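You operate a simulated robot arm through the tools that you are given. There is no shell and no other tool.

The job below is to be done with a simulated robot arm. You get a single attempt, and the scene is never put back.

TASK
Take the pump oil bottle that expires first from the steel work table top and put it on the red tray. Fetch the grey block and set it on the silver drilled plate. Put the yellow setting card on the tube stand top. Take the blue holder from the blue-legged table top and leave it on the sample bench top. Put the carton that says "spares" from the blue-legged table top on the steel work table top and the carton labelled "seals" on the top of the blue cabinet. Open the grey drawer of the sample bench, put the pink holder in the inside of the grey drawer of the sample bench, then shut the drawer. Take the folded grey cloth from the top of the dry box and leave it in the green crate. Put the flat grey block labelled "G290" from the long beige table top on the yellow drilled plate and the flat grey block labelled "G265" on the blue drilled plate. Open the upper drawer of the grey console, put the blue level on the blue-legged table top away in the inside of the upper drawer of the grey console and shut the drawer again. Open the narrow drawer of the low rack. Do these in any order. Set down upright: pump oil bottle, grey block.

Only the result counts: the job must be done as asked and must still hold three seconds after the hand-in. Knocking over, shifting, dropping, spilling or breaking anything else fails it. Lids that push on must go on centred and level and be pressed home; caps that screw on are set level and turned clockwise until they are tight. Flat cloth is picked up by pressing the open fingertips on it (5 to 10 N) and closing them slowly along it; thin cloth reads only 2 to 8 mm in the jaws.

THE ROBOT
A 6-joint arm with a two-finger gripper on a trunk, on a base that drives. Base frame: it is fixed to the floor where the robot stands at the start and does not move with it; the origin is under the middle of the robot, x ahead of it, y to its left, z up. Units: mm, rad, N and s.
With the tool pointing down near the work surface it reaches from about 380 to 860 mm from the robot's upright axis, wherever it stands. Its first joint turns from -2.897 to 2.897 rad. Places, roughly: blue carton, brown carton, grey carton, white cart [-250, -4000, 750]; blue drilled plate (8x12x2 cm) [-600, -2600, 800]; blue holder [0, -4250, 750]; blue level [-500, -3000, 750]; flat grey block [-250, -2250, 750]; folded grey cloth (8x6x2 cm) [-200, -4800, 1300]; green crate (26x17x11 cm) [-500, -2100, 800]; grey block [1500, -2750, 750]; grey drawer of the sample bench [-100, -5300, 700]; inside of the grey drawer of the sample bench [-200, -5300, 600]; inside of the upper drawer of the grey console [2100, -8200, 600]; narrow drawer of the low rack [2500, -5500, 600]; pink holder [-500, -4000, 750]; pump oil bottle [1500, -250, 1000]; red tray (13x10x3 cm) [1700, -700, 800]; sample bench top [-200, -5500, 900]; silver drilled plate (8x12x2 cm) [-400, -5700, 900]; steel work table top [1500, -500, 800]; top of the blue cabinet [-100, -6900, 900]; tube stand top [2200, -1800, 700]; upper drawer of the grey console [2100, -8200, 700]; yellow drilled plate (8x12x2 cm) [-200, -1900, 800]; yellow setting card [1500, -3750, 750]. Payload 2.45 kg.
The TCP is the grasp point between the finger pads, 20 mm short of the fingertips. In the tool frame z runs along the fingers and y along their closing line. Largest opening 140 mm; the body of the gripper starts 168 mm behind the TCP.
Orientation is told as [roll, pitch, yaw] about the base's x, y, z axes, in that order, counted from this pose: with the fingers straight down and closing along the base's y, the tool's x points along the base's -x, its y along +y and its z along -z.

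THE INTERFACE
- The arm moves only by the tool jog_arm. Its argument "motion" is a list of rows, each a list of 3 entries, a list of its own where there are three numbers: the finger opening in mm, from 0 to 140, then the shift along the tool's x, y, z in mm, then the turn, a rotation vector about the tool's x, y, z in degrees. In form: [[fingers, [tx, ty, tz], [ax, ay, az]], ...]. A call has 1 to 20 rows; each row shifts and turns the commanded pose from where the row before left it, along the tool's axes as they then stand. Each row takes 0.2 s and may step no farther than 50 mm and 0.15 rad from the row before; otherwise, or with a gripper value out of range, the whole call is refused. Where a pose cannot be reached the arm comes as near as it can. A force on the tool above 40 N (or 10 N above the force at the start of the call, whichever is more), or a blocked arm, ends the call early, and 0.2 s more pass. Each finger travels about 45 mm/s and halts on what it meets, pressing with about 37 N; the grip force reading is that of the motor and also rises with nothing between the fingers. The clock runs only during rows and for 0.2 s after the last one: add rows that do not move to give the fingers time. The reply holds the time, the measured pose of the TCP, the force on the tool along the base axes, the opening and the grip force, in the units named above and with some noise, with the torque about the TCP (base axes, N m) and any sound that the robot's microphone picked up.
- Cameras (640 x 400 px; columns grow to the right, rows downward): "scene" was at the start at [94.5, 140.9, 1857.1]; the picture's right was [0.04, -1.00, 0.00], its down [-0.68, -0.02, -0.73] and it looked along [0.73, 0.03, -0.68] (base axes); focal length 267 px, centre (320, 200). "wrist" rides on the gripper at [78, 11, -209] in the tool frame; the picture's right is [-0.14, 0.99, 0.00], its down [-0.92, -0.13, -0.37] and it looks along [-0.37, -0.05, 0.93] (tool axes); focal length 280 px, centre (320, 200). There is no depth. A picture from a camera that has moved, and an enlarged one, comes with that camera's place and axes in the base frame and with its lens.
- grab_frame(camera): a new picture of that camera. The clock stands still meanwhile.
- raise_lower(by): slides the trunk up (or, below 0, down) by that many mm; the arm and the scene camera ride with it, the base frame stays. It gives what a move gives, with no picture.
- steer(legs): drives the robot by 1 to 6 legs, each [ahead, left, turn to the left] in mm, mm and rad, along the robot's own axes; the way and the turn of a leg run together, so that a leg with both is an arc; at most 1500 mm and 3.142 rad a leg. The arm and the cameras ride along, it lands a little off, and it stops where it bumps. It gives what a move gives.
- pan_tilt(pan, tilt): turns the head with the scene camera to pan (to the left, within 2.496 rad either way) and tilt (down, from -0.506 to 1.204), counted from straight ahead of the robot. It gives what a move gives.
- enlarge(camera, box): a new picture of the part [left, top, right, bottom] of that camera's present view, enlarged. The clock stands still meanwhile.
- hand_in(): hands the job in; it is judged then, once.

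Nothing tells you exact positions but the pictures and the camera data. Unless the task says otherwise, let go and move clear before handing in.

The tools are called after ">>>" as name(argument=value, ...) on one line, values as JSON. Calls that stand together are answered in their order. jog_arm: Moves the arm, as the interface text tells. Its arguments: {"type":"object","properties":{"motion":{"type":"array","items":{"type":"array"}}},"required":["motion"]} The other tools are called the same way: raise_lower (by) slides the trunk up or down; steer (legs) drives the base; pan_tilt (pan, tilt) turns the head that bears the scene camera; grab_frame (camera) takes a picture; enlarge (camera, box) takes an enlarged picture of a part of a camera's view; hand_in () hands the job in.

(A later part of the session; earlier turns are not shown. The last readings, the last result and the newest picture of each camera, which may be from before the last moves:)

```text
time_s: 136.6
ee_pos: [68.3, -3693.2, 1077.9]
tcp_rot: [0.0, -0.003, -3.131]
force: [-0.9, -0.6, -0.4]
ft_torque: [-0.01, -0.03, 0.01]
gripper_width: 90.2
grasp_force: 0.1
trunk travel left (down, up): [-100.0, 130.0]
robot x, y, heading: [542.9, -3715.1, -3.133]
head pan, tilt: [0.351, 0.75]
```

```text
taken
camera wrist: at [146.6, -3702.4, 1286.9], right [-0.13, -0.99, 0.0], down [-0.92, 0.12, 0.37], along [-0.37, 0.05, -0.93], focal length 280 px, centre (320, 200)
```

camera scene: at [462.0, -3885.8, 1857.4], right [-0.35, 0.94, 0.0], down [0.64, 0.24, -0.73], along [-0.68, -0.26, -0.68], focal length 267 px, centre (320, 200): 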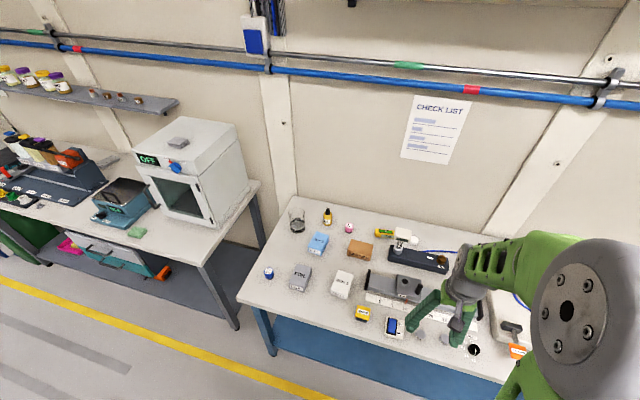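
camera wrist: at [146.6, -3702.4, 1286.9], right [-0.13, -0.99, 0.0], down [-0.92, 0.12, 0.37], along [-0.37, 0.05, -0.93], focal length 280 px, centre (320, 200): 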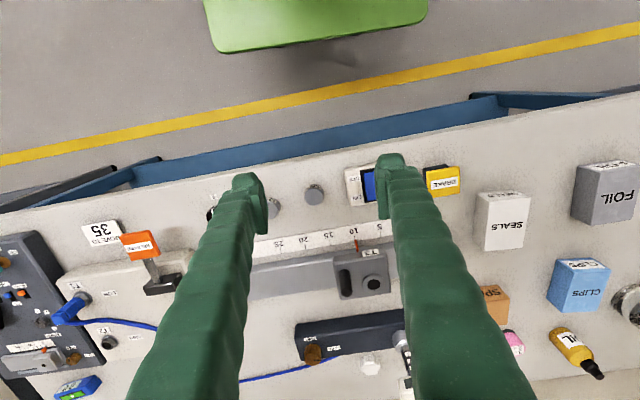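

I see cartons: grey FOIL, white SEALS, blue CLIPS and a brown one. I zoom in on the whole group.

>>> enlarge(camera="scene", box=[250, 195, 430, 325])

>>> enlarge(camera="scene", box=[330, 215, 430, 280])

```text
3.08 times, centred on (340, 260) of scene
camera zoom: at [462.0, -3885.8, 1857.4], right [-0.35, 0.94, 0.0], down [0.64, 0.24, -0.73], along [-0.68, -0.26, -0.68], focal length 822 px, centre (258, 15)
```

zoom: 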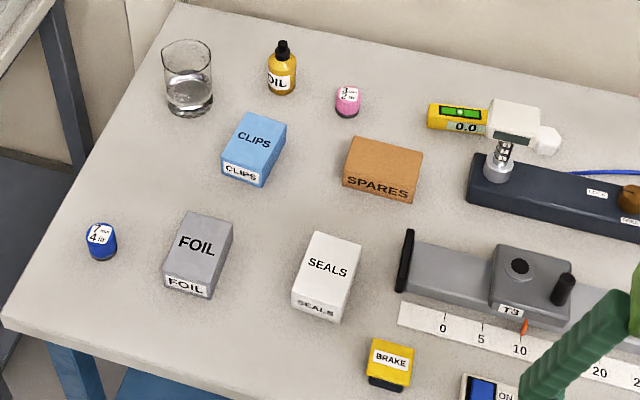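

```text
6.15 times, centred on (380, 248) of scene
camera zoom: at [462.0, -3885.8, 1857.4], right [-0.35, 0.94, 0.0], down [0.64, 0.24, -0.73], along [-0.68, -0.26, -0.68], focal length 1644 px, centre (-49, -92)
```

zoom: 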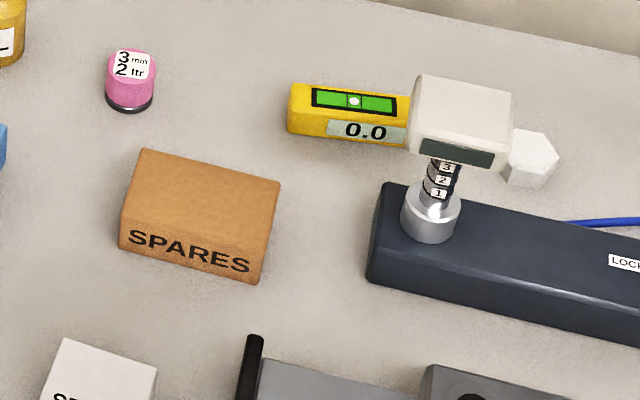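

The brown carton is SPARES; white is SEALS. I drive closer so the wrist camera sees them from above.

>>> steer(legs=[[190, 230, -0.008]])

>>> grab_frame(camera="wrist")

```text
time_s: 139.2
ee_pos: [-119.1, -3919.8, 1078.4]
tcp_rot: [-0.001, -0.001, -3.141]
force: [-0.7, -0.5, 0.4]
ft_torque: [0.01, 0.0, 0.01]
gripper_width: 89.9
grasp_force: 0.1
trunk travel left (down, up): [-100.0, 130.0]
robot x, y, heading: [356.8, -3945.2, -3.139]
head pan, tilt: [0.351, 0.75]
```

```text
taken
camera wrist: at [-41.1, -3930.1, 1286.8], right [-0.14, -0.99, 0.0], down [-0.92, 0.13, 0.37], along [-0.37, 0.05, -0.93], focal length 280 px, centre (320, 200)
```

wrist: 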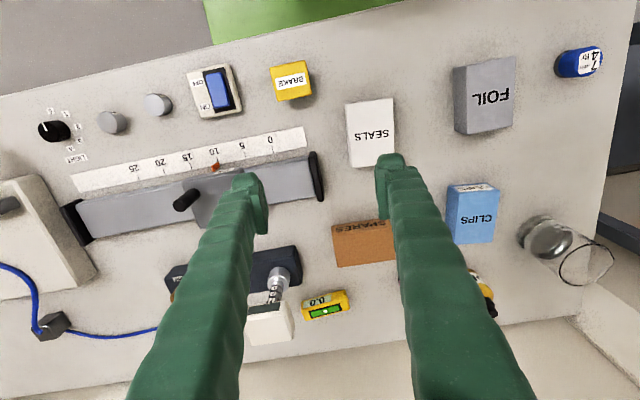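

>>> jog_arm(motion=[[120, [-43, 14, 0], [0, 0, 0]], [130, [-43, 14, 0], [0, 0, 0]], [140, [-43, 14, 0], [0, 0, 0]], [140, [-43, 14, 0], [0, 0, 0]], [140, [0, 0, 0], [0, 0, 0]]])

>>> grab_frame(camera="wrist")

>>> enlarge(camera="wrist", box=[220, 60, 420, 200])

```text
time_s: 140.4
ee_pos: [-290.7, -3977.3, 1079.6]
tcp_rot: [-0.001, -0.001, -3.14]
force: [-0.2, -0.9, 0.4]
ft_torque: [0.01, 0.01, 0.03]
gripper_width: 140.1
grasp_force: 0.1
trunk travel left (down, up): [-100.0, 130.0]
robot x, y, heading: [360.0, -3944.7, -3.136]
head pan, tilt: [0.351, 0.75]
```

```text
taken
camera wrist: at [-212.3, -3986.8, 1288.6], right [-0.14, -0.99, 0.0], down [-0.92, 0.13, 0.37], along [-0.37, 0.05, -0.93], focal length 280 px, centre (320, 200)
```

wrist: 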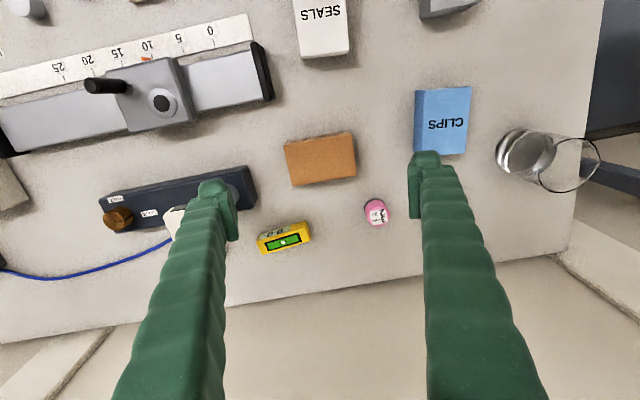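

```text
2.86 times, centred on (320, 130) of wrist
camera zoom: at [-212.3, -3986.8, 1288.6], right [-0.14, -0.99, 0.0], down [-0.92, 0.13, 0.37], along [-0.37, 0.05, -0.93], focal length 801 px, centre (320, 400)
```

zoom: 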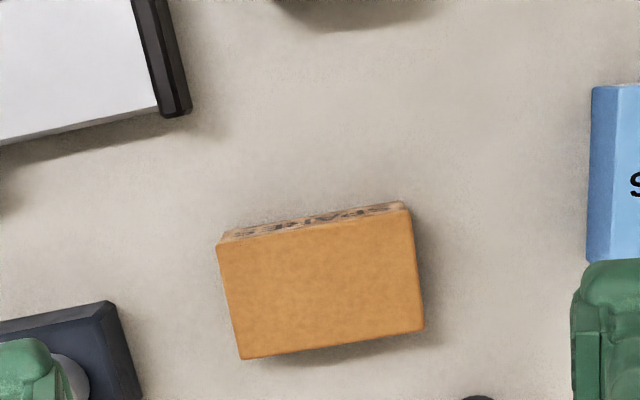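

SPARES is nearly below, centre about [-319, -3973], ~106 mm long. I grip it along its length: align, descend halfway, and check.

>>> jog_arm(motion=[[140, [-28, -5, 0], [0, 0, -2.7]], [140, [0, 0, 45], [0, 0, 0]], [140, [0, 0, 45], [0, 0, 0]], [140, [0, 0, 45], [0, 0, 0]], [140, [0, 0, 45], [0, 0, 0]], [140, [0, 0, 0], [0, 0, 0]]])

>>> grab_frame(camera="wrist")

```text
time_s: 141.8
ee_pos: [-320.3, -3971.5, 899.2]
tcp_rot: [-0.002, -0.002, -3.094]
force: [-0.7, 0.0, 0.0]
ft_torque: [0.01, 0.04, 0.02]
gripper_width: 140.0
grasp_force: 0.1
trunk travel left (down, up): [-100.0, 130.0]
robot x, y, heading: [358.3, -3944.4, -3.144]
head pan, tilt: [0.351, 0.75]
```

```text
taken
camera wrist: at [-240.0, -3978.0, 1107.5], right [-0.09, -1.0, 0.0], down [-0.93, 0.08, 0.37], along [-0.37, 0.03, -0.93], focal length 280 px, centre (320, 200)
```

wrist: 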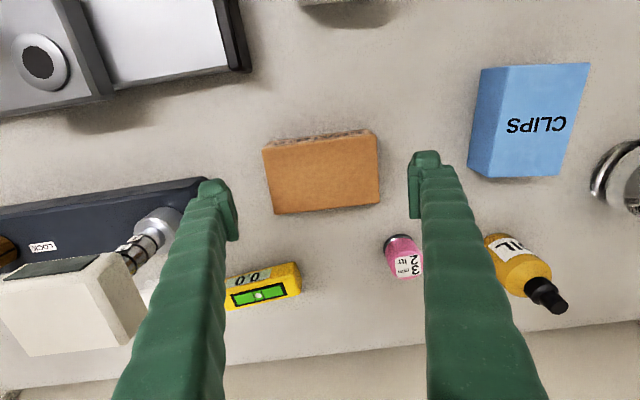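

Aligned. I finish the descent and grip.

>>> jog_arm(motion=[[140, [0, 1, 40], [0, 0, -1.3]], [140, [0, 0, 25], [0, 0, 0]], [140, [0, 0, 8], [0, 0, 0]], [140, [0, 0, 0], [0, 0, 0]]])

>>> jog_arm(motion=[[125, [0, 0, 0], [0, 0, 0]], [110, [0, 0, 0], [0, 0, 0]], [95, [0, 0, 0], [0, 0, 0]], [80, [0, 0, 0], [0, 0, 0]], [70, [0, 0, 0], [0, 0, 0]], [70, [0, 0, 0], [0, 0, 0]]])

>>> grab_frame(camera="wrist")

```text
time_s: 142.8
ee_pos: [-319.5, -3970.7, 825.7]
tcp_rot: [0.0, -0.003, -3.07]
force: [-0.5, -0.1, 0.4]
ft_torque: [-0.02, 0.01, 0.0]
gripper_width: 140.2
grasp_force: 0.2
trunk travel left (down, up): [-100.0, 130.0]
robot x, y, heading: [356.0, -3943.6, -3.144]
head pan, tilt: [0.351, 0.75]
```

```text
time_s: 144.2
ee_pos: [-318.7, -3971.5, 825.6]
tcp_rot: [-0.001, -0.002, -3.071]
force: [0.7, -0.9, 1.4]
ft_torque: [0.0, -0.02, -0.12]
gripper_width: 118.7
grasp_force: 36.8
trunk travel left (down, up): [-100.0, 130.0]
robot x, y, heading: [359.6, -3942.7, -3.138]
head pan, tilt: [0.351, 0.75]
```

```text
taken
camera wrist: at [-240.4, -3976.3, 1034.5], right [-0.07, -1.0, 0.0], down [-0.93, 0.06, 0.37], along [-0.37, 0.02, -0.93], focal length 280 px, centre (320, 200)
```

wrist: 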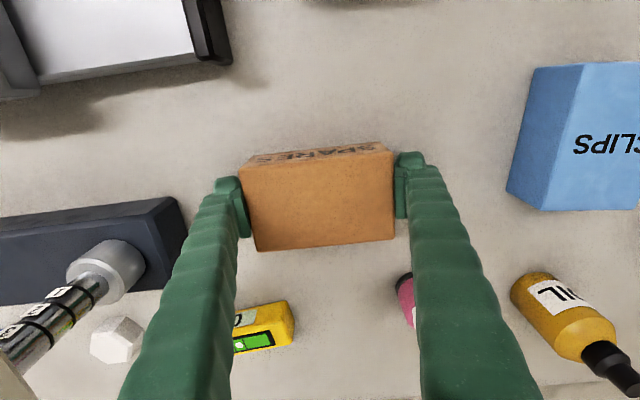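

Gripped at 119 mm. Lift slowly, then check.

>>> jog_arm(motion=[[70, [0, 0, -5], [0, 0, 0]], [70, [0, 0, -15], [0, 0, 0]], [70, [0, 0, -25], [0, 0, 0]], [70, [0, 0, -30], [0, 0, 0]], [70, [0, 0, -30], [0, 0, 0]], [70, [0, 0, -30], [0, 0, 0]], [70, [0, 0, -30], [0, 0, 0]], [70, [0, 0, -30], [0, 0, 0]], [70, [0, 0, -30], [0, 0, 0]], [70, [0, 0, 0], [0, 0, 0]]])

>>> grab_frame(camera="wrist")

```text
time_s: 146.4
ee_pos: [-320.7, -3971.0, 1050.0]
tcp_rot: [0.0, -0.002, -3.068]
force: [0.0, -0.4, -2.7]
ft_torque: [-0.01, 0.0, 0.05]
gripper_width: 117.9
grasp_force: 37.2
trunk travel left (down, up): [-100.0, 130.0]
robot x, y, heading: [357.0, -3949.1, -3.137]
head pan, tilt: [0.351, 0.75]
```

```text
taken
camera wrist: at [-241.9, -3976.5, 1259.2], right [-0.07, -1.0, 0.0], down [-0.93, 0.06, 0.37], along [-0.37, 0.02, -0.93], focal length 280 px, centre (320, 200)
```

wrist: 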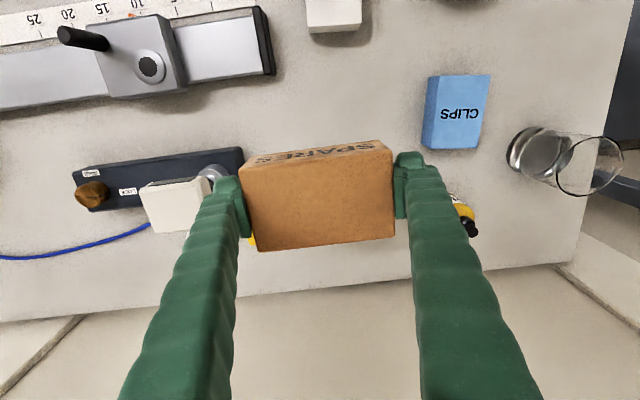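

Spares carton is held. I retract the arm, back out, drive to the steel table and turn to face it.

>>> jog_arm(motion=[[70, [20, 0, 0], [0, 0, 0]], [70, [35, 0, 0], [0, 0, 0]], [70, [35, 0, 0], [0, 0, 0]], [70, [35, 0, 0], [0, 0, 0]], [70, [35, 0, 0], [0, 0, 0]], [70, [35, 0, -10], [0, 0, 4]], [70, [10, 0, -10], [0, 0, 0]], [70, [0, 0, 0], [0, 0, 0]]])

>>> steer(legs=[[-240, 0, 0], [0, -1500, 0], [0, -1500, 0]])

```text
time_s: 148.2
ee_pos: [-113.9, -3958.5, 1071.3]
tcp_rot: [0.0, -0.002, -3.141]
force: [0.3, -0.1, -2.7]
ft_torque: [-0.01, 0.01, -0.03]
gripper_width: 117.2
grasp_force: 36.8
trunk travel left (down, up): [-100.0, 130.0]
robot x, y, heading: [359.3, -3943.7, -3.139]
head pan, tilt: [0.351, 0.75]
```

```text
time_s: 175.8
ee_pos: [142.7, -955.0, 1069.7]
tcp_rot: [0.0, -0.003, 3.134]
force: [-0.2, 0.1, -3.4]
ft_torque: [-0.02, 0.01, 0.01]
gripper_width: 115.3
grasp_force: 37.1
trunk travel left (down, up): [-100.0, 130.0]
robot x, y, heading: [620.0, -942.5, 3.134]
head pan, tilt: [0.351, 0.75]
```

The measured width creeps down (118.7→115.3 mm); I check the carton in hand.

>>> grab_frame(camera="wrist")

```text
taken
camera wrist: at [221.4, -965.2, 1279.1], right [-0.15, -0.99, 0.0], down [-0.92, 0.14, 0.37], along [-0.37, 0.05, -0.93], focal length 280 px, centre (320, 200)
```

wrist: 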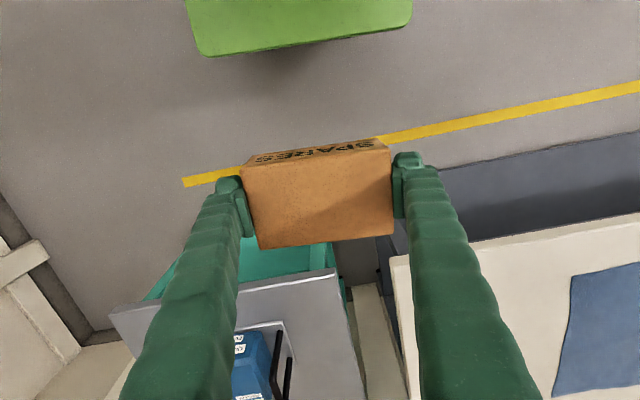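

The carton looks intact. I continue: shift to y≈-450, turn to face the table.

>>> steer(legs=[[0, -480, 0], [0, 0, 3.14], [200, 0, 0.009]])

>>> pan_tilt(pan=0.0, tilt=0.9)

>>> grab_frame(camera="scene")

>>> grab_frame(camera="wrist")

```text
time_s: 189.0
ee_pos: [1293.7, -474.2, 1070.0]
tcp_rot: [-0.002, 0.001, -0.03]
force: [0.6, 0.5, -3.8]
ft_torque: [0.0, 0.06, -0.03]
gripper_width: 114.2
grasp_force: 37.0
trunk travel left (down, up): [-100.0, 130.0]
robot x, y, heading: [816.7, -468.4, -0.03]
head pan, tilt: [0.351, 0.75]
```

```text
time_s: 189.8
ee_pos: [1292.6, -475.1, 1070.2]
tcp_rot: [0.0, -0.002, -0.028]
force: [-0.2, 0.2, -2.3]
ft_torque: [0.0, 0.04, 0.01]
gripper_width: 114.4
grasp_force: 37.0
trunk travel left (down, up): [-100.0, 130.0]
robot x, y, heading: [815.1, -472.0, -0.037]
head pan, tilt: [0.0, 0.901]
```

```text
taken
camera scene: at [910.6, -337.4, 1845.5], right [-0.03, -1.0, 0.0], down [-0.78, 0.02, -0.62], along [0.62, -0.02, -0.78], focal length 267 px, centre (320, 200)
```

scene: 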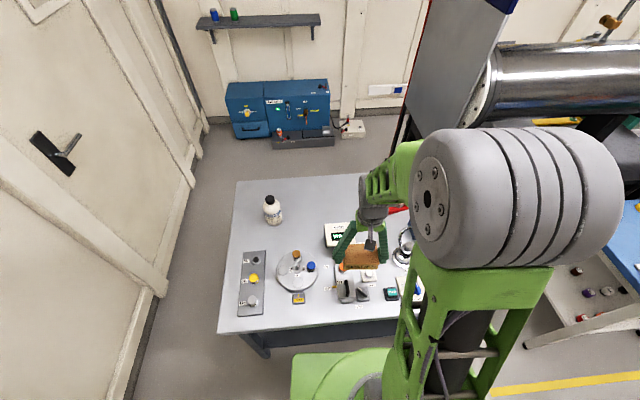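

```text
taken
camera wrist: at [1213.8, -460.9, 1279.0], right [0.17, 0.99, 0.0], down [0.92, -0.16, 0.37], along [0.36, -0.06, -0.93], focal length 280 px, centre (320, 200)
```

wrist: 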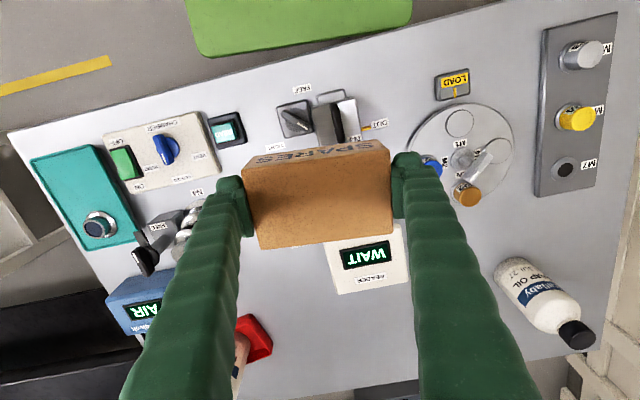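

Free area behind the reader is around [1665, -440]. I straighten the heading, edge 30 mm forward, and reach over it.

>>> steer(legs=[[32, 0, 0.032]])

>>> jog_arm(motion=[[70, [-20, 0, 0], [0, 0, 0]], [70, [-35, 4, 0], [0, 0, 0]], [70, [-35, 4, 0], [0, 0, 0]], [70, [-35, 4, 0], [0, 0, 0]], [70, [-35, 4, 0], [0, 0, 0]], [70, [-35, 4, 0], [0, 0, 0]], [70, [-35, 4, 0], [0, 0, 0]], [70, [-35, 4, 0], [0, 0, 0]], [70, [-30, 4, 0], [0, 0, 0]], [70, [0, 0, 0], [0, 0, 0]]])

>>> grab_frame(camera="wrist")

>>> grab_frame(camera="scene")

```text
time_s: 190.6
ee_pos: [1325.7, -460.1, 1070.2]
tcp_rot: [-0.001, 0.0, 0.002]
force: [0.3, -0.2, -2.8]
ft_torque: [-0.05, 0.1, 0.01]
gripper_width: 114.2
grasp_force: 37.2
trunk travel left (down, up): [-100.0, 130.0]
robot x, y, heading: [848.9, -474.6, 0.002]
head pan, tilt: [0.0, 0.901]
```

```text
time_s: 192.8
ee_pos: [1617.7, -428.4, 1069.8]
tcp_rot: [0.0, -0.002, 0.002]
force: [0.2, -0.8, -3.1]
ft_torque: [0.0, -0.01, -0.01]
gripper_width: 114.2
grasp_force: 36.8
trunk travel left (down, up): [-100.0, 130.0]
robot x, y, heading: [849.9, -471.3, -0.004]
head pan, tilt: [0.0, 0.901]
```

```text
taken
camera wrist: at [1540.3, -416.8, 1279.2], right [0.14, 0.99, 0.0], down [0.92, -0.13, 0.37], along [0.37, -0.05, -0.93], focal length 280 px, centre (320, 200)
```

wrist: 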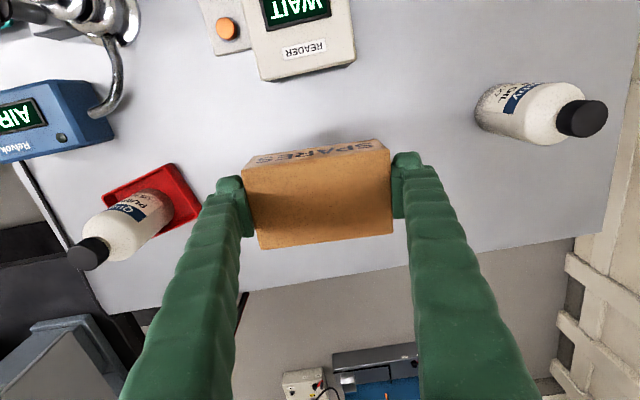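

```text
taken
camera scene: at [937.5, -335.2, 1845.5], right [0.0, -1.0, 0.0], down [-0.78, 0.0, -0.62], along [0.62, 0.0, -0.78], focal length 267 px, centre (320, 200)
```

scene: 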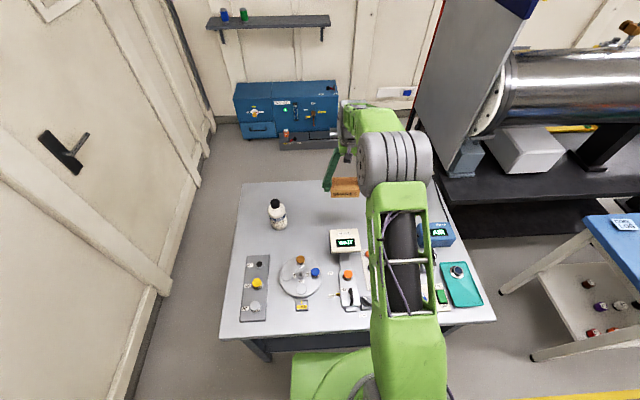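

Clear space. I move 25 mm further and lower the carton.

>>> jog_arm(motion=[[70, [-25, 0, 20], [0, 0, 0]], [70, [0, 0, 40], [0, 0, 0]], [70, [0, 0, 40], [0, 0, 0]], [70, [0, 0, 40], [0, 0, 0]], [70, [0, 0, 40], [0, 0, 0]], [70, [0, 0, 30], [0, 0, 0]], [70, [0, 0, 20], [0, 0, 0]], [70, [0, 0, 8], [0, 0, 0]], [70, [0, 0, 0], [0, 0, 0]]])

>>> jog_arm(motion=[[70, [0, 0, 3], [0, 0, 0]], [70, [0, 0, 2], [0, 0, 0]], [70, [0, 0, 1], [0, 0, 0]], [70, [0, 0, 0], [0, 0, 0]]])

```text
time_s: 194.5
ee_pos: [1648.8, -427.4, 853.9]
tcp_rot: [0.001, -0.011, 0.003]
force: [-3.4, 0.5, 17.5]
ft_torque: [0.06, 0.81, 0.1]
gripper_width: 114.0
grasp_force: 37.3
trunk travel left (down, up): [-100.0, 130.0]
robot x, y, heading: [852.6, -475.5, 0.008]
head pan, tilt: [0.0, 0.901]
stopped in row 8: the force on the tool passed its limit at 47 N (the readings are from after the stop); the commanded pose is now the measured one
```

```text
time_s: 195.0
ee_pos: [1650.6, -426.4, 853.1]
tcp_rot: [0.0, -0.017, 0.002]
force: [-3.4, 0.2, 16.4]
ft_torque: [0.01, 0.72, -0.02]
gripper_width: 114.2
grasp_force: 37.4
trunk travel left (down, up): [-100.0, 130.0]
robot x, y, heading: [849.2, -469.9, -0.003]
head pan, tilt: [0.0, 0.901]
stopped in row 2: the force on the tool passed its limit at 41 N (the readings are from after the stop); the commanded pose is now the measured one
```

Contact came ~27 mm early; the carton may be tilted in the grip. I look.

>>> grab_frame(camera="wrist")

>>> enlarge(camera="scene", box=[300, 120, 420, 240])

```text
taken
camera wrist: at [1569.2, -416.1, 1060.5], right [0.14, 0.99, 0.0], down [0.91, -0.13, 0.38], along [0.38, -0.05, -0.92], focal length 280 px, centre (320, 200)
```

wrist: 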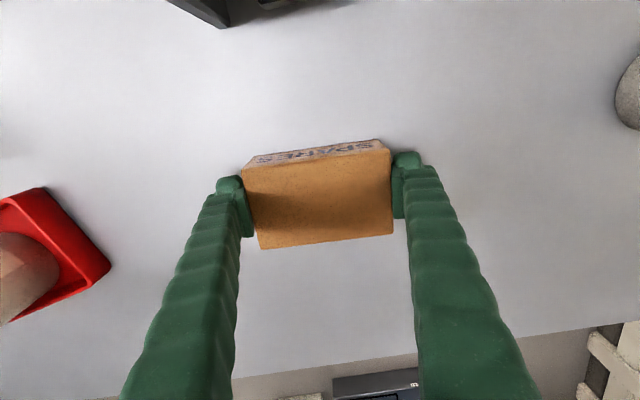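

```text
3.33 times, centred on (360, 180) of scene
camera zoom: at [935.9, -335.2, 1845.5], right [0.0, -1.0, 0.0], down [-0.78, 0.0, -0.62], along [0.62, 0.0, -0.78], focal length 891 px, centre (187, 267)
```

zoom: 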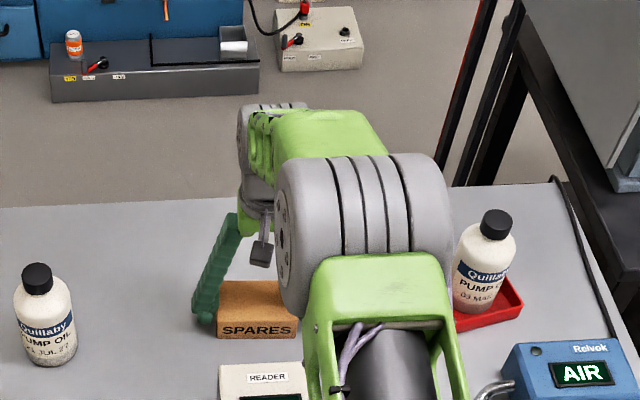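

>>> enlarge(camera="scene", box=[355, 195, 405, 228])

>>> enlarge(camera="wrist", box=[220, 120, 420, 260])

```text
12.12 times, centred on (380, 212) of scene
camera zoom: at [935.9, -335.2, 1845.5], right [0.0, -1.0, 0.0], down [-0.78, 0.0, -0.62], along [0.62, 0.0, -0.78], focal length 3238 px, centre (-407, 61)
```

zoom: 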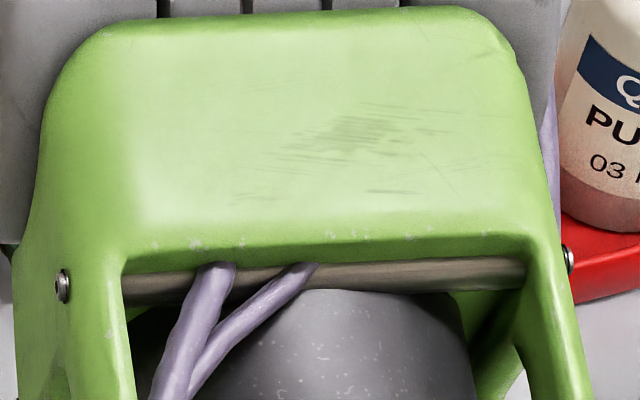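

```text
2.86 times, centred on (320, 190) of wrist
camera zoom: at [1569.2, -416.1, 1060.5], right [0.14, 0.99, 0.0], down [0.91, -0.13, 0.38], along [0.38, -0.05, -0.92], focal length 801 px, centre (320, 229)
```

zoom: 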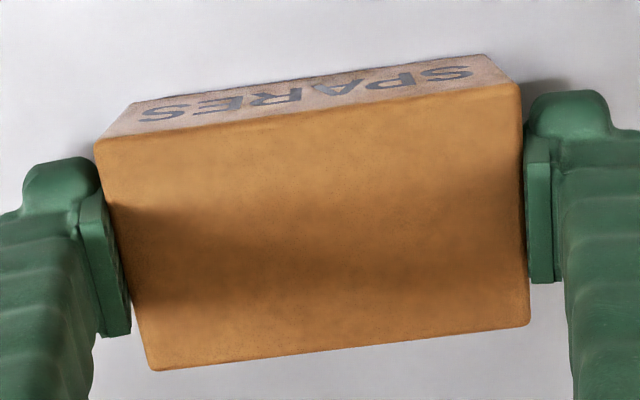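

>>> enlarge(camera="scene", box=[312, 195, 362, 228])

```text
12.12 times, centred on (337, 212) of scene
camera zoom: at [935.9, -335.2, 1845.5], right [0.0, -1.0, 0.0], down [-0.78, 0.0, -0.62], along [0.62, 0.0, -0.78], focal length 3238 px, centre (114, 61)
```

zoom: 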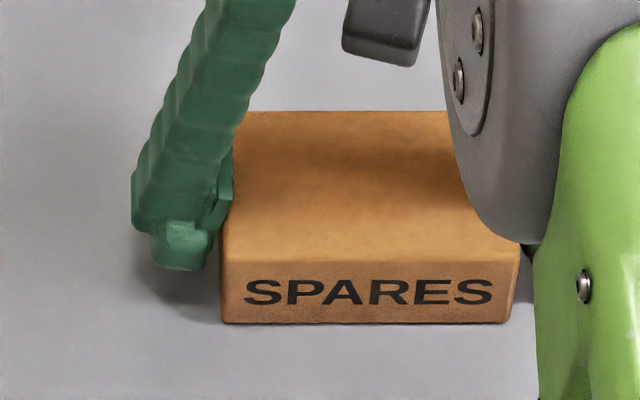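

Geometry from the wrist view shows the carton bottom at z≈800, i.e. it is resting on the table (the blue-legged table must be ~25 mm lower). I release it.

>>> jog_arm(motion=[[70, [0, 0, -1], [0, 0, 0]], [118, [0, 0, 0], [0, 0, 0]], [125, [0, 0, 0], [0, 0, 0]], [132, [0, 0, 0], [0, 0, 0]], [140, [0, 0, 0], [0, 0, 0]], [140, [0, 0, -10], [0, 0, 0]], [140, [0, 0, -30], [0, 0, 0]], [140, [0, 0, -40], [0, 0, 0]], [140, [0, 0, -40], [0, 0, 0]], [140, [0, 0, -40], [0, 0, 0]], [140, [0, 0, -40], [0, 0, 0]], [140, [0, 0, 0], [0, 0, 0]]])

>>> grab_frame(camera="wrist")

>>> enlarge(camera="scene", box=[300, 150, 400, 228])

```text
time_s: 197.6
ee_pos: [1648.8, -428.3, 1049.6]
tcp_rot: [0.001, -0.014, 0.001]
force: [1.2, -0.1, -0.3]
ft_torque: [0.04, 0.01, 0.0]
gripper_width: 139.9
grasp_force: 0.0
trunk travel left (down, up): [-100.0, 130.0]
robot x, y, heading: [847.9, -470.3, 0.0]
head pan, tilt: [0.0, 0.901]
```

```text
taken
camera wrist: at [1567.2, -416.2, 1258.5], right [0.14, 0.99, 0.0], down [0.92, -0.13, 0.38], along [0.38, -0.05, -0.92], focal length 280 px, centre (320, 200)
```

wrist: 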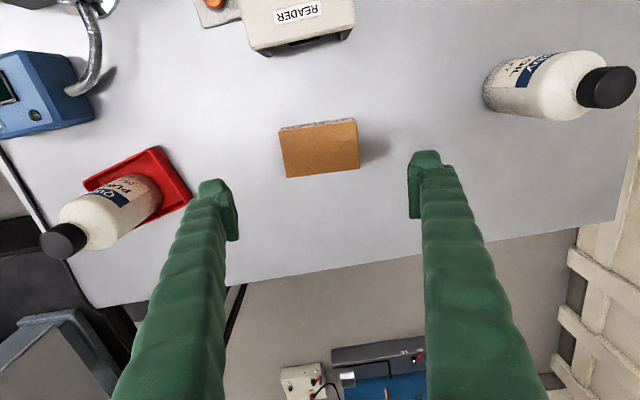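

```text
5.13 times, centred on (350, 189) of scene
camera zoom: at [937.8, -335.1, 1845.4], right [0.0, -1.0, 0.0], down [-0.78, 0.0, -0.62], along [0.62, 0.0, -0.78], focal length 1370 px, centre (166, 256)
```

zoom: 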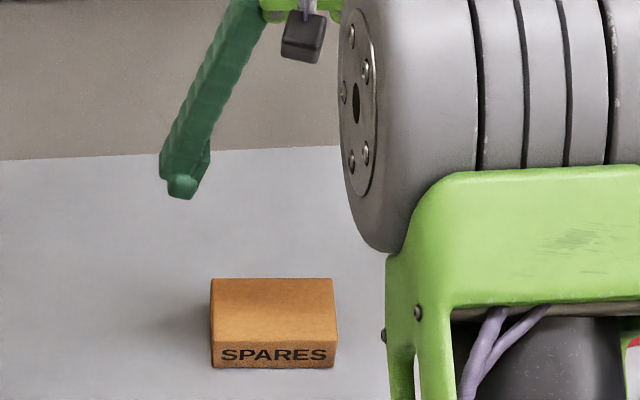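

The spares carton rests upright and clear. I retract (correcting a small pitch drift) and go down the corridor to find the grey block on the left tables.

>>> jog_arm(motion=[[140, [45, 0, -5], [0, 0.8, 0]], [140, [45, -5, -5], [0, 0, 0]], [140, [45, -5, -5], [0, 0, 0]], [140, [45, -5, -5], [0, 0, 0]], [140, [45, -5, 0], [0, 0, 0]], [140, [45, -5, 0], [0, 0, 0]], [140, [45, -5, 0], [0, 0, 0]], [110, [10, 0, 0], [0, 0, 0]], [90, [0, 0, 0], [0, 0, 0]]])

>>> steer(legs=[[-300, 0, 0], [0, -1300, 0], [0, -950, 0]])

>>> pan_tilt(pan=0.2, tilt=0.75)

>>> grab_frame(camera="scene")

>>> pan_tilt(pan=-0.6, tilt=0.75)

>>> grab_frame(camera="scene")

>>> grab_frame(camera="wrist")

```text
time_s: 199.6
ee_pos: [1322.8, -457.8, 1069.3]
tcp_rot: [0.001, 0.0, 0.002]
force: [-0.5, 1.4, -0.9]
ft_torque: [0.01, 0.01, -0.03]
gripper_width: 89.8
grasp_force: 0.0
trunk travel left (down, up): [-100.0, 130.0]
robot x, y, heading: [852.7, -474.1, 0.005]
head pan, tilt: [0.0, 0.901]
```

```text
time_s: 221.0
ee_pos: [1050.5, -2687.1, 1071.7]
tcp_rot: [-0.002, 0.0, 0.015]
force: [-0.2, -0.6, -0.7]
ft_torque: [0.01, -0.06, -0.02]
gripper_width: 90.1
grasp_force: 0.0
trunk travel left (down, up): [-100.0, 130.0]
robot x, y, heading: [577.4, -2707.5, 0.015]
head pan, tilt: [0.0, 0.901]
```

```text
time_s: 221.7
ee_pos: [1051.5, -2687.3, 1070.9]
tcp_rot: [0.0, 0.0, 0.015]
force: [-0.4, 0.1, -0.2]
ft_torque: [-0.02, 0.0, -0.04]
gripper_width: 90.1
grasp_force: 0.0
trunk travel left (down, up): [-100.0, 130.0]
robot x, y, heading: [575.2, -2705.9, 0.012]
head pan, tilt: [0.201, 0.75]
```

```text
taken
camera scene: at [667.6, -2553.9, 1857.4], right [0.21, -0.98, 0.0], down [-0.67, -0.15, -0.73], along [0.71, 0.16, -0.68], focal length 267 px, centre (320, 200)
```

scene: 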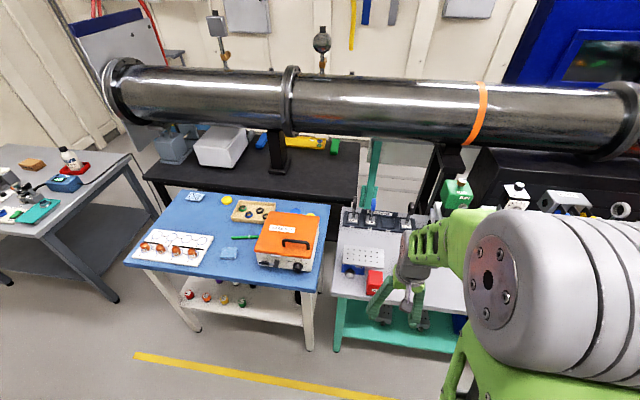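

```text
time_s: 222.9
ee_pos: [1049.8, -2686.9, 1070.1]
tcp_rot: [0.0, -0.003, 0.016]
force: [0.5, 0.3, -0.2]
ft_torque: [0.02, -0.02, -0.01]
gripper_width: 90.0
grasp_force: 0.0
trunk travel left (down, up): [-100.0, 130.0]
robot x, y, heading: [577.1, -2710.4, 0.018]
head pan, tilt: [-0.6, 0.75]
```

```text
taken
camera scene: at [655.9, -2617.3, 1857.4], right [-0.55, -0.83, 0.0], down [-0.57, 0.38, -0.73], along [0.61, -0.4, -0.68], focal length 267 px, centre (320, 200)
```

scene: 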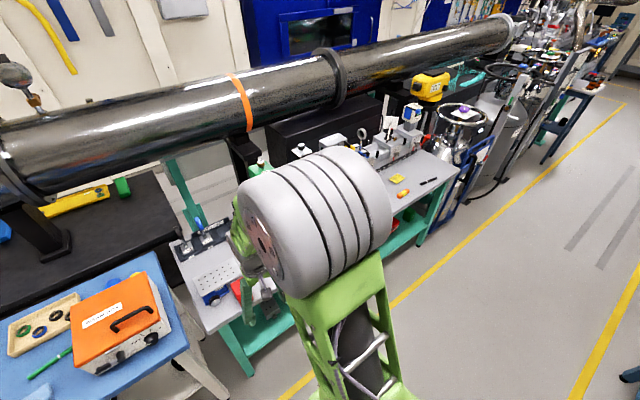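

```text
taken
camera wrist: at [971.0, -2677.5, 1279.4], right [0.12, 0.99, 0.0], down [0.92, -0.11, 0.37], along [0.37, -0.04, -0.93], focal length 280 px, centre (320, 200)
```

wrist: 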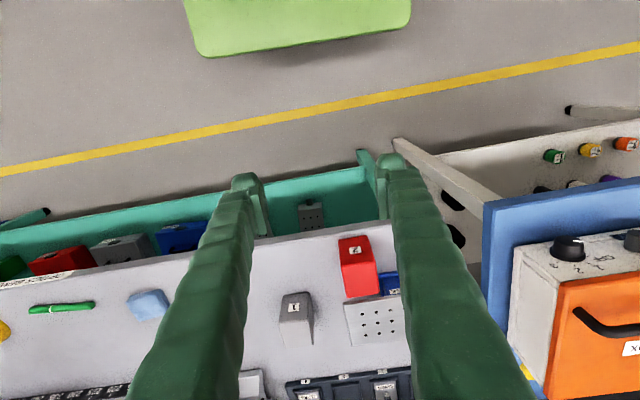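

A grey block labelled "1" stands next to a red one on the green-legged table. I zoom for details.

>>> enlarge(camera="wrist", box=[250, 180, 430, 340])

>>> pan_tilt(pan=0.25, tilt=0.9)

>>> enlarge(camera="scene", box=[320, 160, 440, 280])

```text
2.50 times, centred on (340, 260) of wrist
camera zoom: at [971.0, -2677.5, 1279.4], right [0.12, 0.99, 0.0], down [0.92, -0.11, 0.37], along [0.37, -0.04, -0.93], focal length 701 px, centre (270, 50)
```

zoom: 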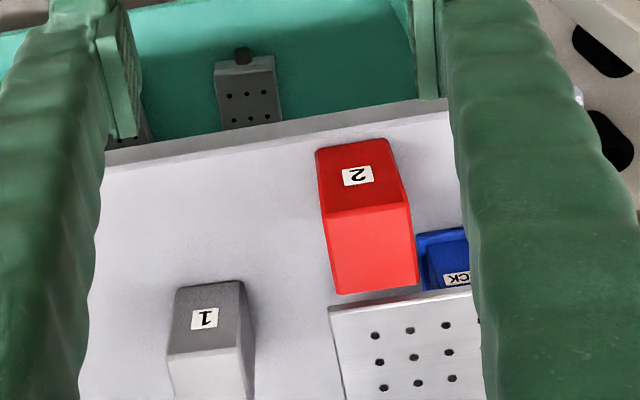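

```text
time_s: 224.0
ee_pos: [1050.4, -2686.6, 1070.7]
tcp_rot: [0.0, 0.001, 0.015]
force: [0.0, 0.0, -0.1]
ft_torque: [-0.04, -0.02, 0.03]
gripper_width: 89.8
grasp_force: 0.1
trunk travel left (down, up): [-100.0, 130.0]
robot x, y, heading: [576.2, -2710.6, 0.016]
head pan, tilt: [0.25, 0.901]
```

```text
3.33 times, centred on (380, 220) of scene
camera zoom: at [659.6, -2551.9, 1845.5], right [0.26, -0.97, 0.0], down [-0.76, -0.21, -0.62], along [0.6, 0.16, -0.78], focal length 891 px, centre (120, 133)
```

zoom: 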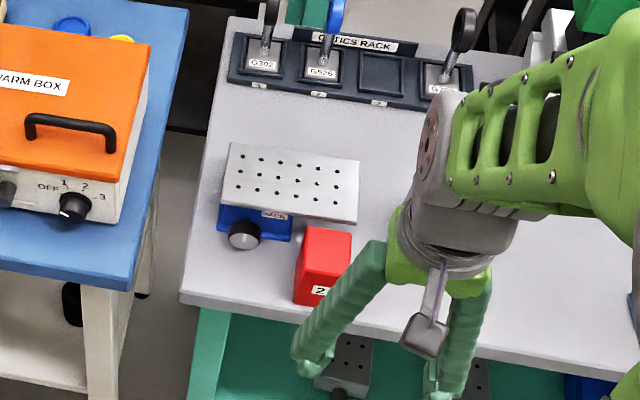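

Block "1" is grey, upright, near [1390, -2785]. I drive in closer and look down on it.

>>> steer(legs=[[250, -90, -0.015]])

>>> jog_arm(motion=[[90, [-30, 0, 0], [0, 0, 0]], [90, [0, 0, 0], [0, 0, 0]]])

>>> grab_frame(camera="wrist")

```text
time_s: 225.9
ee_pos: [1303.7, -2781.9, 1069.3]
tcp_rot: [0.001, 0.0, 0.0]
force: [0.1, 0.1, -0.2]
ft_torque: [0.01, 0.04, -0.01]
gripper_width: 90.0
grasp_force: 0.1
trunk travel left (down, up): [-100.0, 130.0]
robot x, y, heading: [828.7, -2797.2, 0.003]
head pan, tilt: [0.25, 0.901]
```

```text
time_s: 226.5
ee_pos: [1332.3, -2782.4, 1070.0]
tcp_rot: [0.0, -0.002, -0.002]
force: [-0.2, 0.6, -0.2]
ft_torque: [-0.02, 0.0, 0.02]
gripper_width: 90.1
grasp_force: 0.1
trunk travel left (down, up): [-100.0, 130.0]
robot x, y, heading: [834.9, -2795.6, 0.002]
head pan, tilt: [0.25, 0.901]
```

```text
taken
camera wrist: at [1254.1, -2770.8, 1279.7], right [0.14, 0.99, 0.0], down [0.92, -0.13, 0.37], along [0.37, -0.05, -0.93], focal length 280 px, centre (320, 200)
```

wrist: 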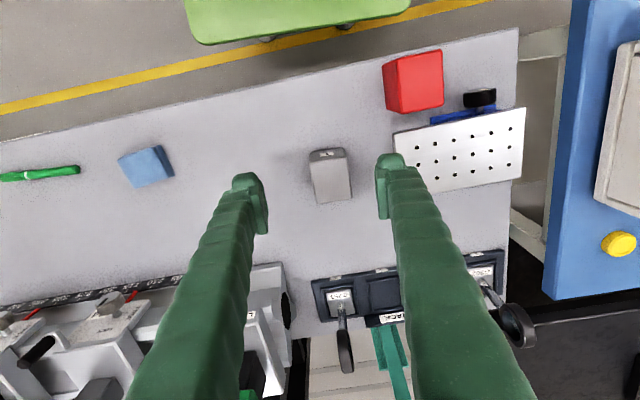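

>>> enlarge(camera="wrist", box=[270, 130, 390, 220])

```text
4.44 times, centred on (330, 175) of wrist
camera zoom: at [1254.1, -2770.8, 1279.7], right [0.14, 0.99, 0.0], down [0.92, -0.13, 0.37], along [0.37, -0.05, -0.93], focal length 1246 px, centre (276, 311)
```

zoom: 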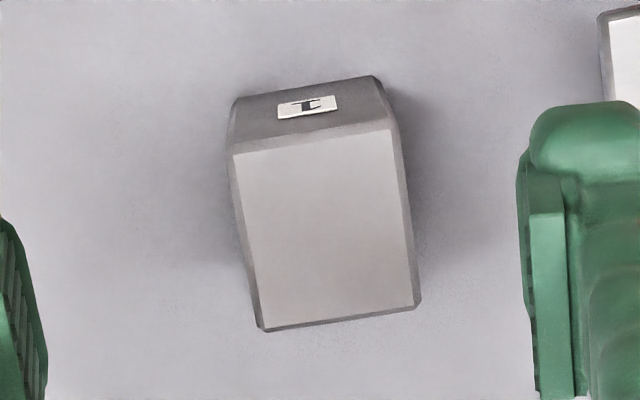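

Block top centre at about [1382, -2773, 884], ~53 mm wide. I align and descend.

>>> jog_arm(motion=[[90, [-25, 5, 0], [0, 0, -1]], [90, [-25, 5, 20], [0, 0, 0]], [90, [0, 0, 40], [0, 0, 0]], [90, [0, 0, 40], [0, 0, 0]], [90, [0, 0, 20], [0, 0, 0]], [90, [0, 0, 0], [0, 0, 0]]])

>>> grab_frame(camera="wrist")

```text
time_s: 227.9
ee_pos: [1382.8, -2771.5, 950.3]
tcp_rot: [-0.001, 0.0, 0.017]
force: [-0.4, 0.7, 0.4]
ft_torque: [-0.01, -0.01, 0.02]
gripper_width: 90.1
grasp_force: 0.0
trunk travel left (down, up): [-100.0, 130.0]
robot x, y, heading: [829.0, -2795.7, -0.001]
head pan, tilt: [0.25, 0.901]
```

```text
taken
camera wrist: at [1302.8, -2761.3, 1159.5], right [0.12, 0.99, 0.0], down [0.92, -0.11, 0.37], along [0.37, -0.04, -0.93], focal length 280 px, centre (320, 200)
```

wrist: 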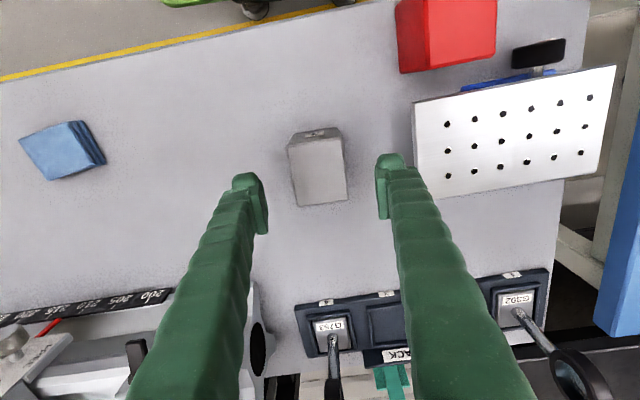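

Confirmed. Descend and grip.

>>> jog_arm(motion=[[90, [0, 0, 40], [0, 0, 0]], [90, [0, 0, 40], [0, 0, 0]], [90, [0, 0, 25], [0, 0, 0]], [90, [0, 0, 0], [0, 0, 0]], [70, [0, 0, 0], [0, 0, 0]], [50, [0, 0, 0], [0, 0, 0]], [30, [0, 0, 0], [0, 0, 0]], [30, [0, 0, 0], [0, 0, 0]], [30, [0, 0, 0], [0, 0, 0]]])

>>> grab_frame(camera="wrist")

```text
time_s: 229.9
ee_pos: [1382.7, -2771.0, 845.9]
tcp_rot: [-0.001, -0.002, 0.018]
force: [-0.7, -0.6, -0.5]
ft_torque: [0.01, 0.01, -0.01]
gripper_width: 57.3
grasp_force: 36.9
trunk travel left (down, up): [-100.0, 130.0]
robot x, y, heading: [832.2, -2792.0, 0.003]
head pan, tilt: [0.25, 0.901]
```

```text
taken
camera wrist: at [1304.0, -2761.1, 1054.9], right [0.12, 0.99, 0.0], down [0.92, -0.11, 0.37], along [0.37, -0.04, -0.93], focal length 280 px, centre (320, 200)
```

wrist: 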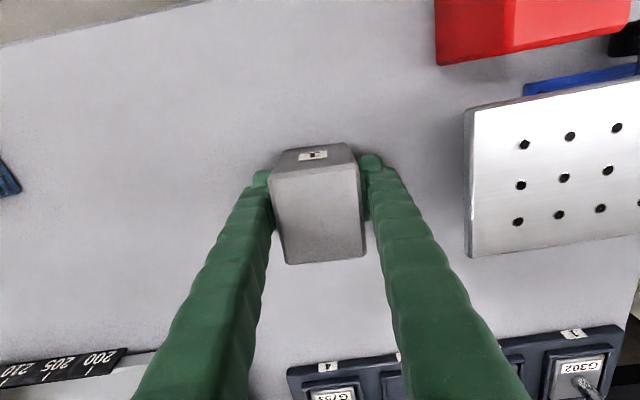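

Gripped at 57 mm. Lift gently and check weight.

>>> jog_arm(motion=[[30, [0, 0, -5], [0, 0, 0]], [30, [0, 0, -15], [0, 0, 0]], [30, [0, 0, -25], [0, 0, 0]], [30, [0, 0, -30], [0, 0, 0]], [30, [0, 0, -30], [0, 0, 0]], [30, [0, 0, -30], [0, 0, 0]], [30, [0, 0, -30], [0, 0, 0]], [30, [0, 0, -30], [0, 0, 0]], [30, [0, 0, -25], [0, 0, 0]], [30, [0, 0, 0], [0, 0, 0]]])

>>> grab_frame(camera="wrist")

```text
time_s: 232.1
ee_pos: [1383.1, -2772.1, 1064.5]
tcp_rot: [0.0, 0.0, 0.018]
force: [0.5, -0.3, -0.9]
ft_torque: [0.04, 0.0, 0.0]
gripper_width: 57.5
grasp_force: 37.4
trunk travel left (down, up): [-100.0, 130.0]
robot x, y, heading: [830.3, -2796.7, -0.002]
head pan, tilt: [0.25, 0.901]
```

```text
taken
camera wrist: at [1305.0, -2762.2, 1274.5], right [0.12, 0.99, 0.0], down [0.92, -0.11, 0.37], along [0.37, -0.04, -0.93], focal length 280 px, centre (320, 200)
```

wrist: 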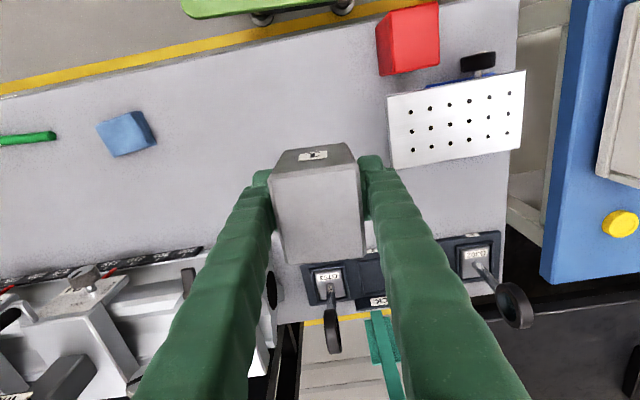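

The block is light and secure. I retract, turn to face down the corridor, and drive to y≈-5650.

>>> jog_arm(motion=[[30, [25, 0, 0], [0, 0, 0]], [30, [35, 0, 0], [0, 0, 0]], [30, [15, 0, 0], [0, 0, 1]], [30, [0, 0, 0], [0, 0, 0]]])

>>> steer(legs=[[-230, 0, 0], [0, 0, -1.57], [1400, 0, 0]])

>>> pan_tilt(pan=0.0, tilt=0.45)

>>> grab_frame(camera="scene")

```text
time_s: 233.1
ee_pos: [1308.5, -2772.2, 1065.3]
tcp_rot: [0.0, 0.001, 0.001]
force: [-0.4, 0.1, -2.3]
ft_torque: [0.0, -0.04, 0.03]
gripper_width: 57.4
grasp_force: 36.6
trunk travel left (down, up): [-100.0, 130.0]
robot x, y, heading: [827.3, -2797.9, 0.003]
head pan, tilt: [0.25, 0.901]
```

```text
time_s: 245.3
ee_pos: [616.6, -4688.4, 1066.0]
tcp_rot: [-0.001, 0.0, -1.578]
force: [-1.1, -0.4, -2.4]
ft_torque: [0.0, 0.01, -0.01]
gripper_width: 57.4
grasp_force: 37.3
trunk travel left (down, up): [-100.0, 130.0]
robot x, y, heading: [597.7, -4210.6, -1.578]
head pan, tilt: [0.25, 0.901]
```

```text
time_s: 246.2
ee_pos: [617.6, -4690.3, 1066.0]
tcp_rot: [0.001, 0.001, -1.577]
force: [-0.4, 0.4, -1.7]
ft_torque: [-0.01, 0.02, 0.0]
gripper_width: 57.6
grasp_force: 37.3
trunk travel left (down, up): [-100.0, 130.0]
robot x, y, heading: [595.8, -4211.3, -1.581]
head pan, tilt: [0.0, 0.45]
```

```text
taken
camera scene: at [738.1, -4315.1, 1883.8], right [-1.0, 0.01, 0.0], down [0.0, 0.44, -0.9], along [-0.01, -0.9, -0.44], focal length 267 px, centre (320, 200)
```

scene: 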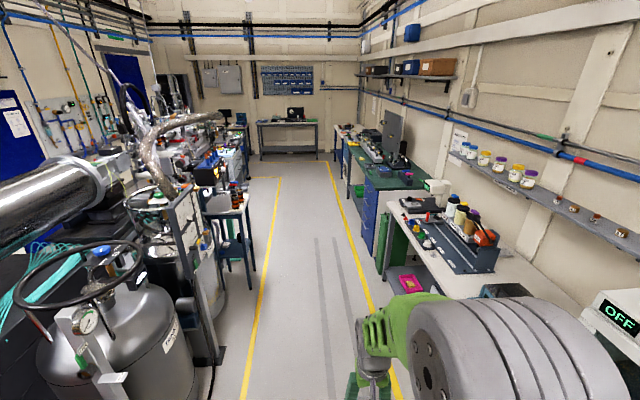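

Corridor ahead is clear. I drive on and then look right at the sample bench.

>>> steer(legs=[[1250, 0, 0]])

>>> pan_tilt(pan=-1.2, tilt=0.65)

>>> grab_frame(camera="scene")

>>> pan_tilt(pan=-2.2, tilt=0.65)

>>> grab_frame(camera="scene")

>>> pan_tilt(pan=1.2, tilt=0.65)

>>> grab_frame(camera="scene")

```text
time_s: 252.5
ee_pos: [617.9, -5935.1, 1065.3]
tcp_rot: [0.001, 0.0, -1.571]
force: [0.0, -0.4, -3.0]
ft_torque: [0.0, -0.01, -0.03]
gripper_width: 57.4
grasp_force: 37.1
trunk travel left (down, up): [-100.0, 130.0]
robot x, y, heading: [593.3, -5457.6, -1.57]
head pan, tilt: [0.0, 0.45]
```

```text
time_s: 253.9
ee_pos: [618.8, -5934.3, 1065.2]
tcp_rot: [-0.001, 0.001, -1.569]
force: [0.3, -1.3, -2.5]
ft_torque: [-0.01, -0.01, 0.01]
gripper_width: 57.6
grasp_force: 36.6
trunk travel left (down, up): [-100.0, 130.0]
robot x, y, heading: [592.0, -5455.6, -1.569]
head pan, tilt: [-1.201, 0.649]
```

```text
taken
camera scene: at [654.5, -5500.5, 1866.0], right [-0.36, 0.93, 0.0], down [0.56, 0.22, -0.8], along [-0.74, -0.29, -0.6], focal length 267 px, centre (320, 200)
```

scene: 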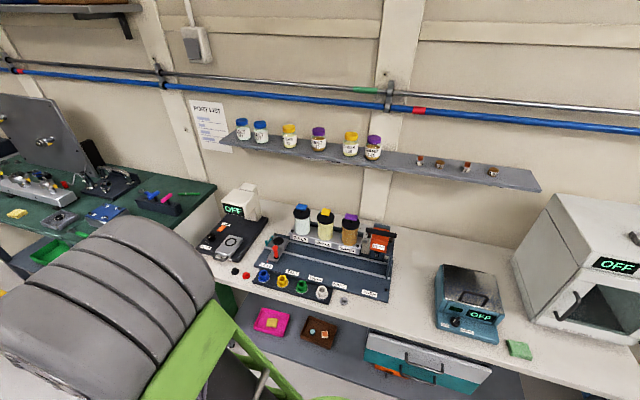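

```text
time_s: 255.2
ee_pos: [618.6, -5935.3, 1066.0]
tcp_rot: [0.001, -0.001, -1.569]
force: [0.2, 0.2, -2.6]
ft_torque: [0.01, 0.02, -0.03]
gripper_width: 57.6
grasp_force: 36.9
trunk travel left (down, up): [-100.0, 130.0]
robot x, y, heading: [594.9, -5452.2, -1.57]
head pan, tilt: [-2.201, 0.649]
```

```text
taken
camera scene: at [665.2, -5418.0, 1866.0], right [0.59, 0.81, 0.0], down [0.49, -0.36, -0.8], along [-0.64, 0.47, -0.6], focal length 267 px, centre (320, 200)
```

scene: 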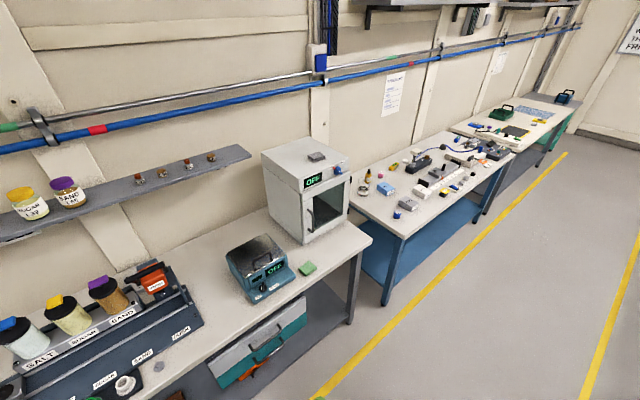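

```text
time_s: 258.1
ee_pos: [618.1, -5936.6, 1067.3]
tcp_rot: [0.001, 0.001, -1.569]
force: [0.0, 0.0, -3.5]
ft_torque: [0.03, -0.01, -0.04]
gripper_width: 57.5
grasp_force: 36.8
trunk travel left (down, up): [-100.0, 130.0]
robot x, y, heading: [595.5, -5457.0, -1.567]
head pan, tilt: [1.201, 0.649]
```

```text
taken
camera scene: at [816.4, -5500.3, 1866.0], right [-0.36, -0.93, 0.0], down [-0.56, 0.22, -0.8], along [0.74, -0.29, -0.6], focal length 267 px, centre (320, 200)
```

scene: 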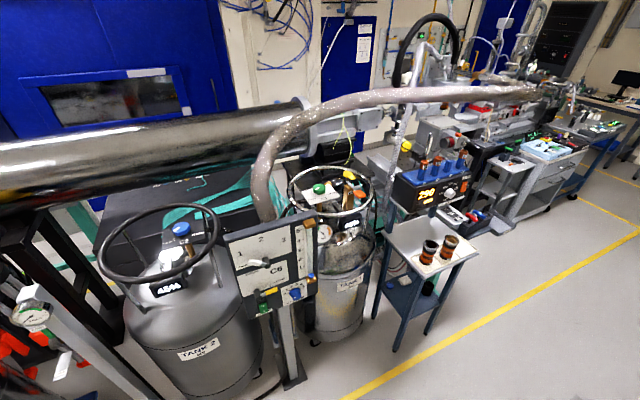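

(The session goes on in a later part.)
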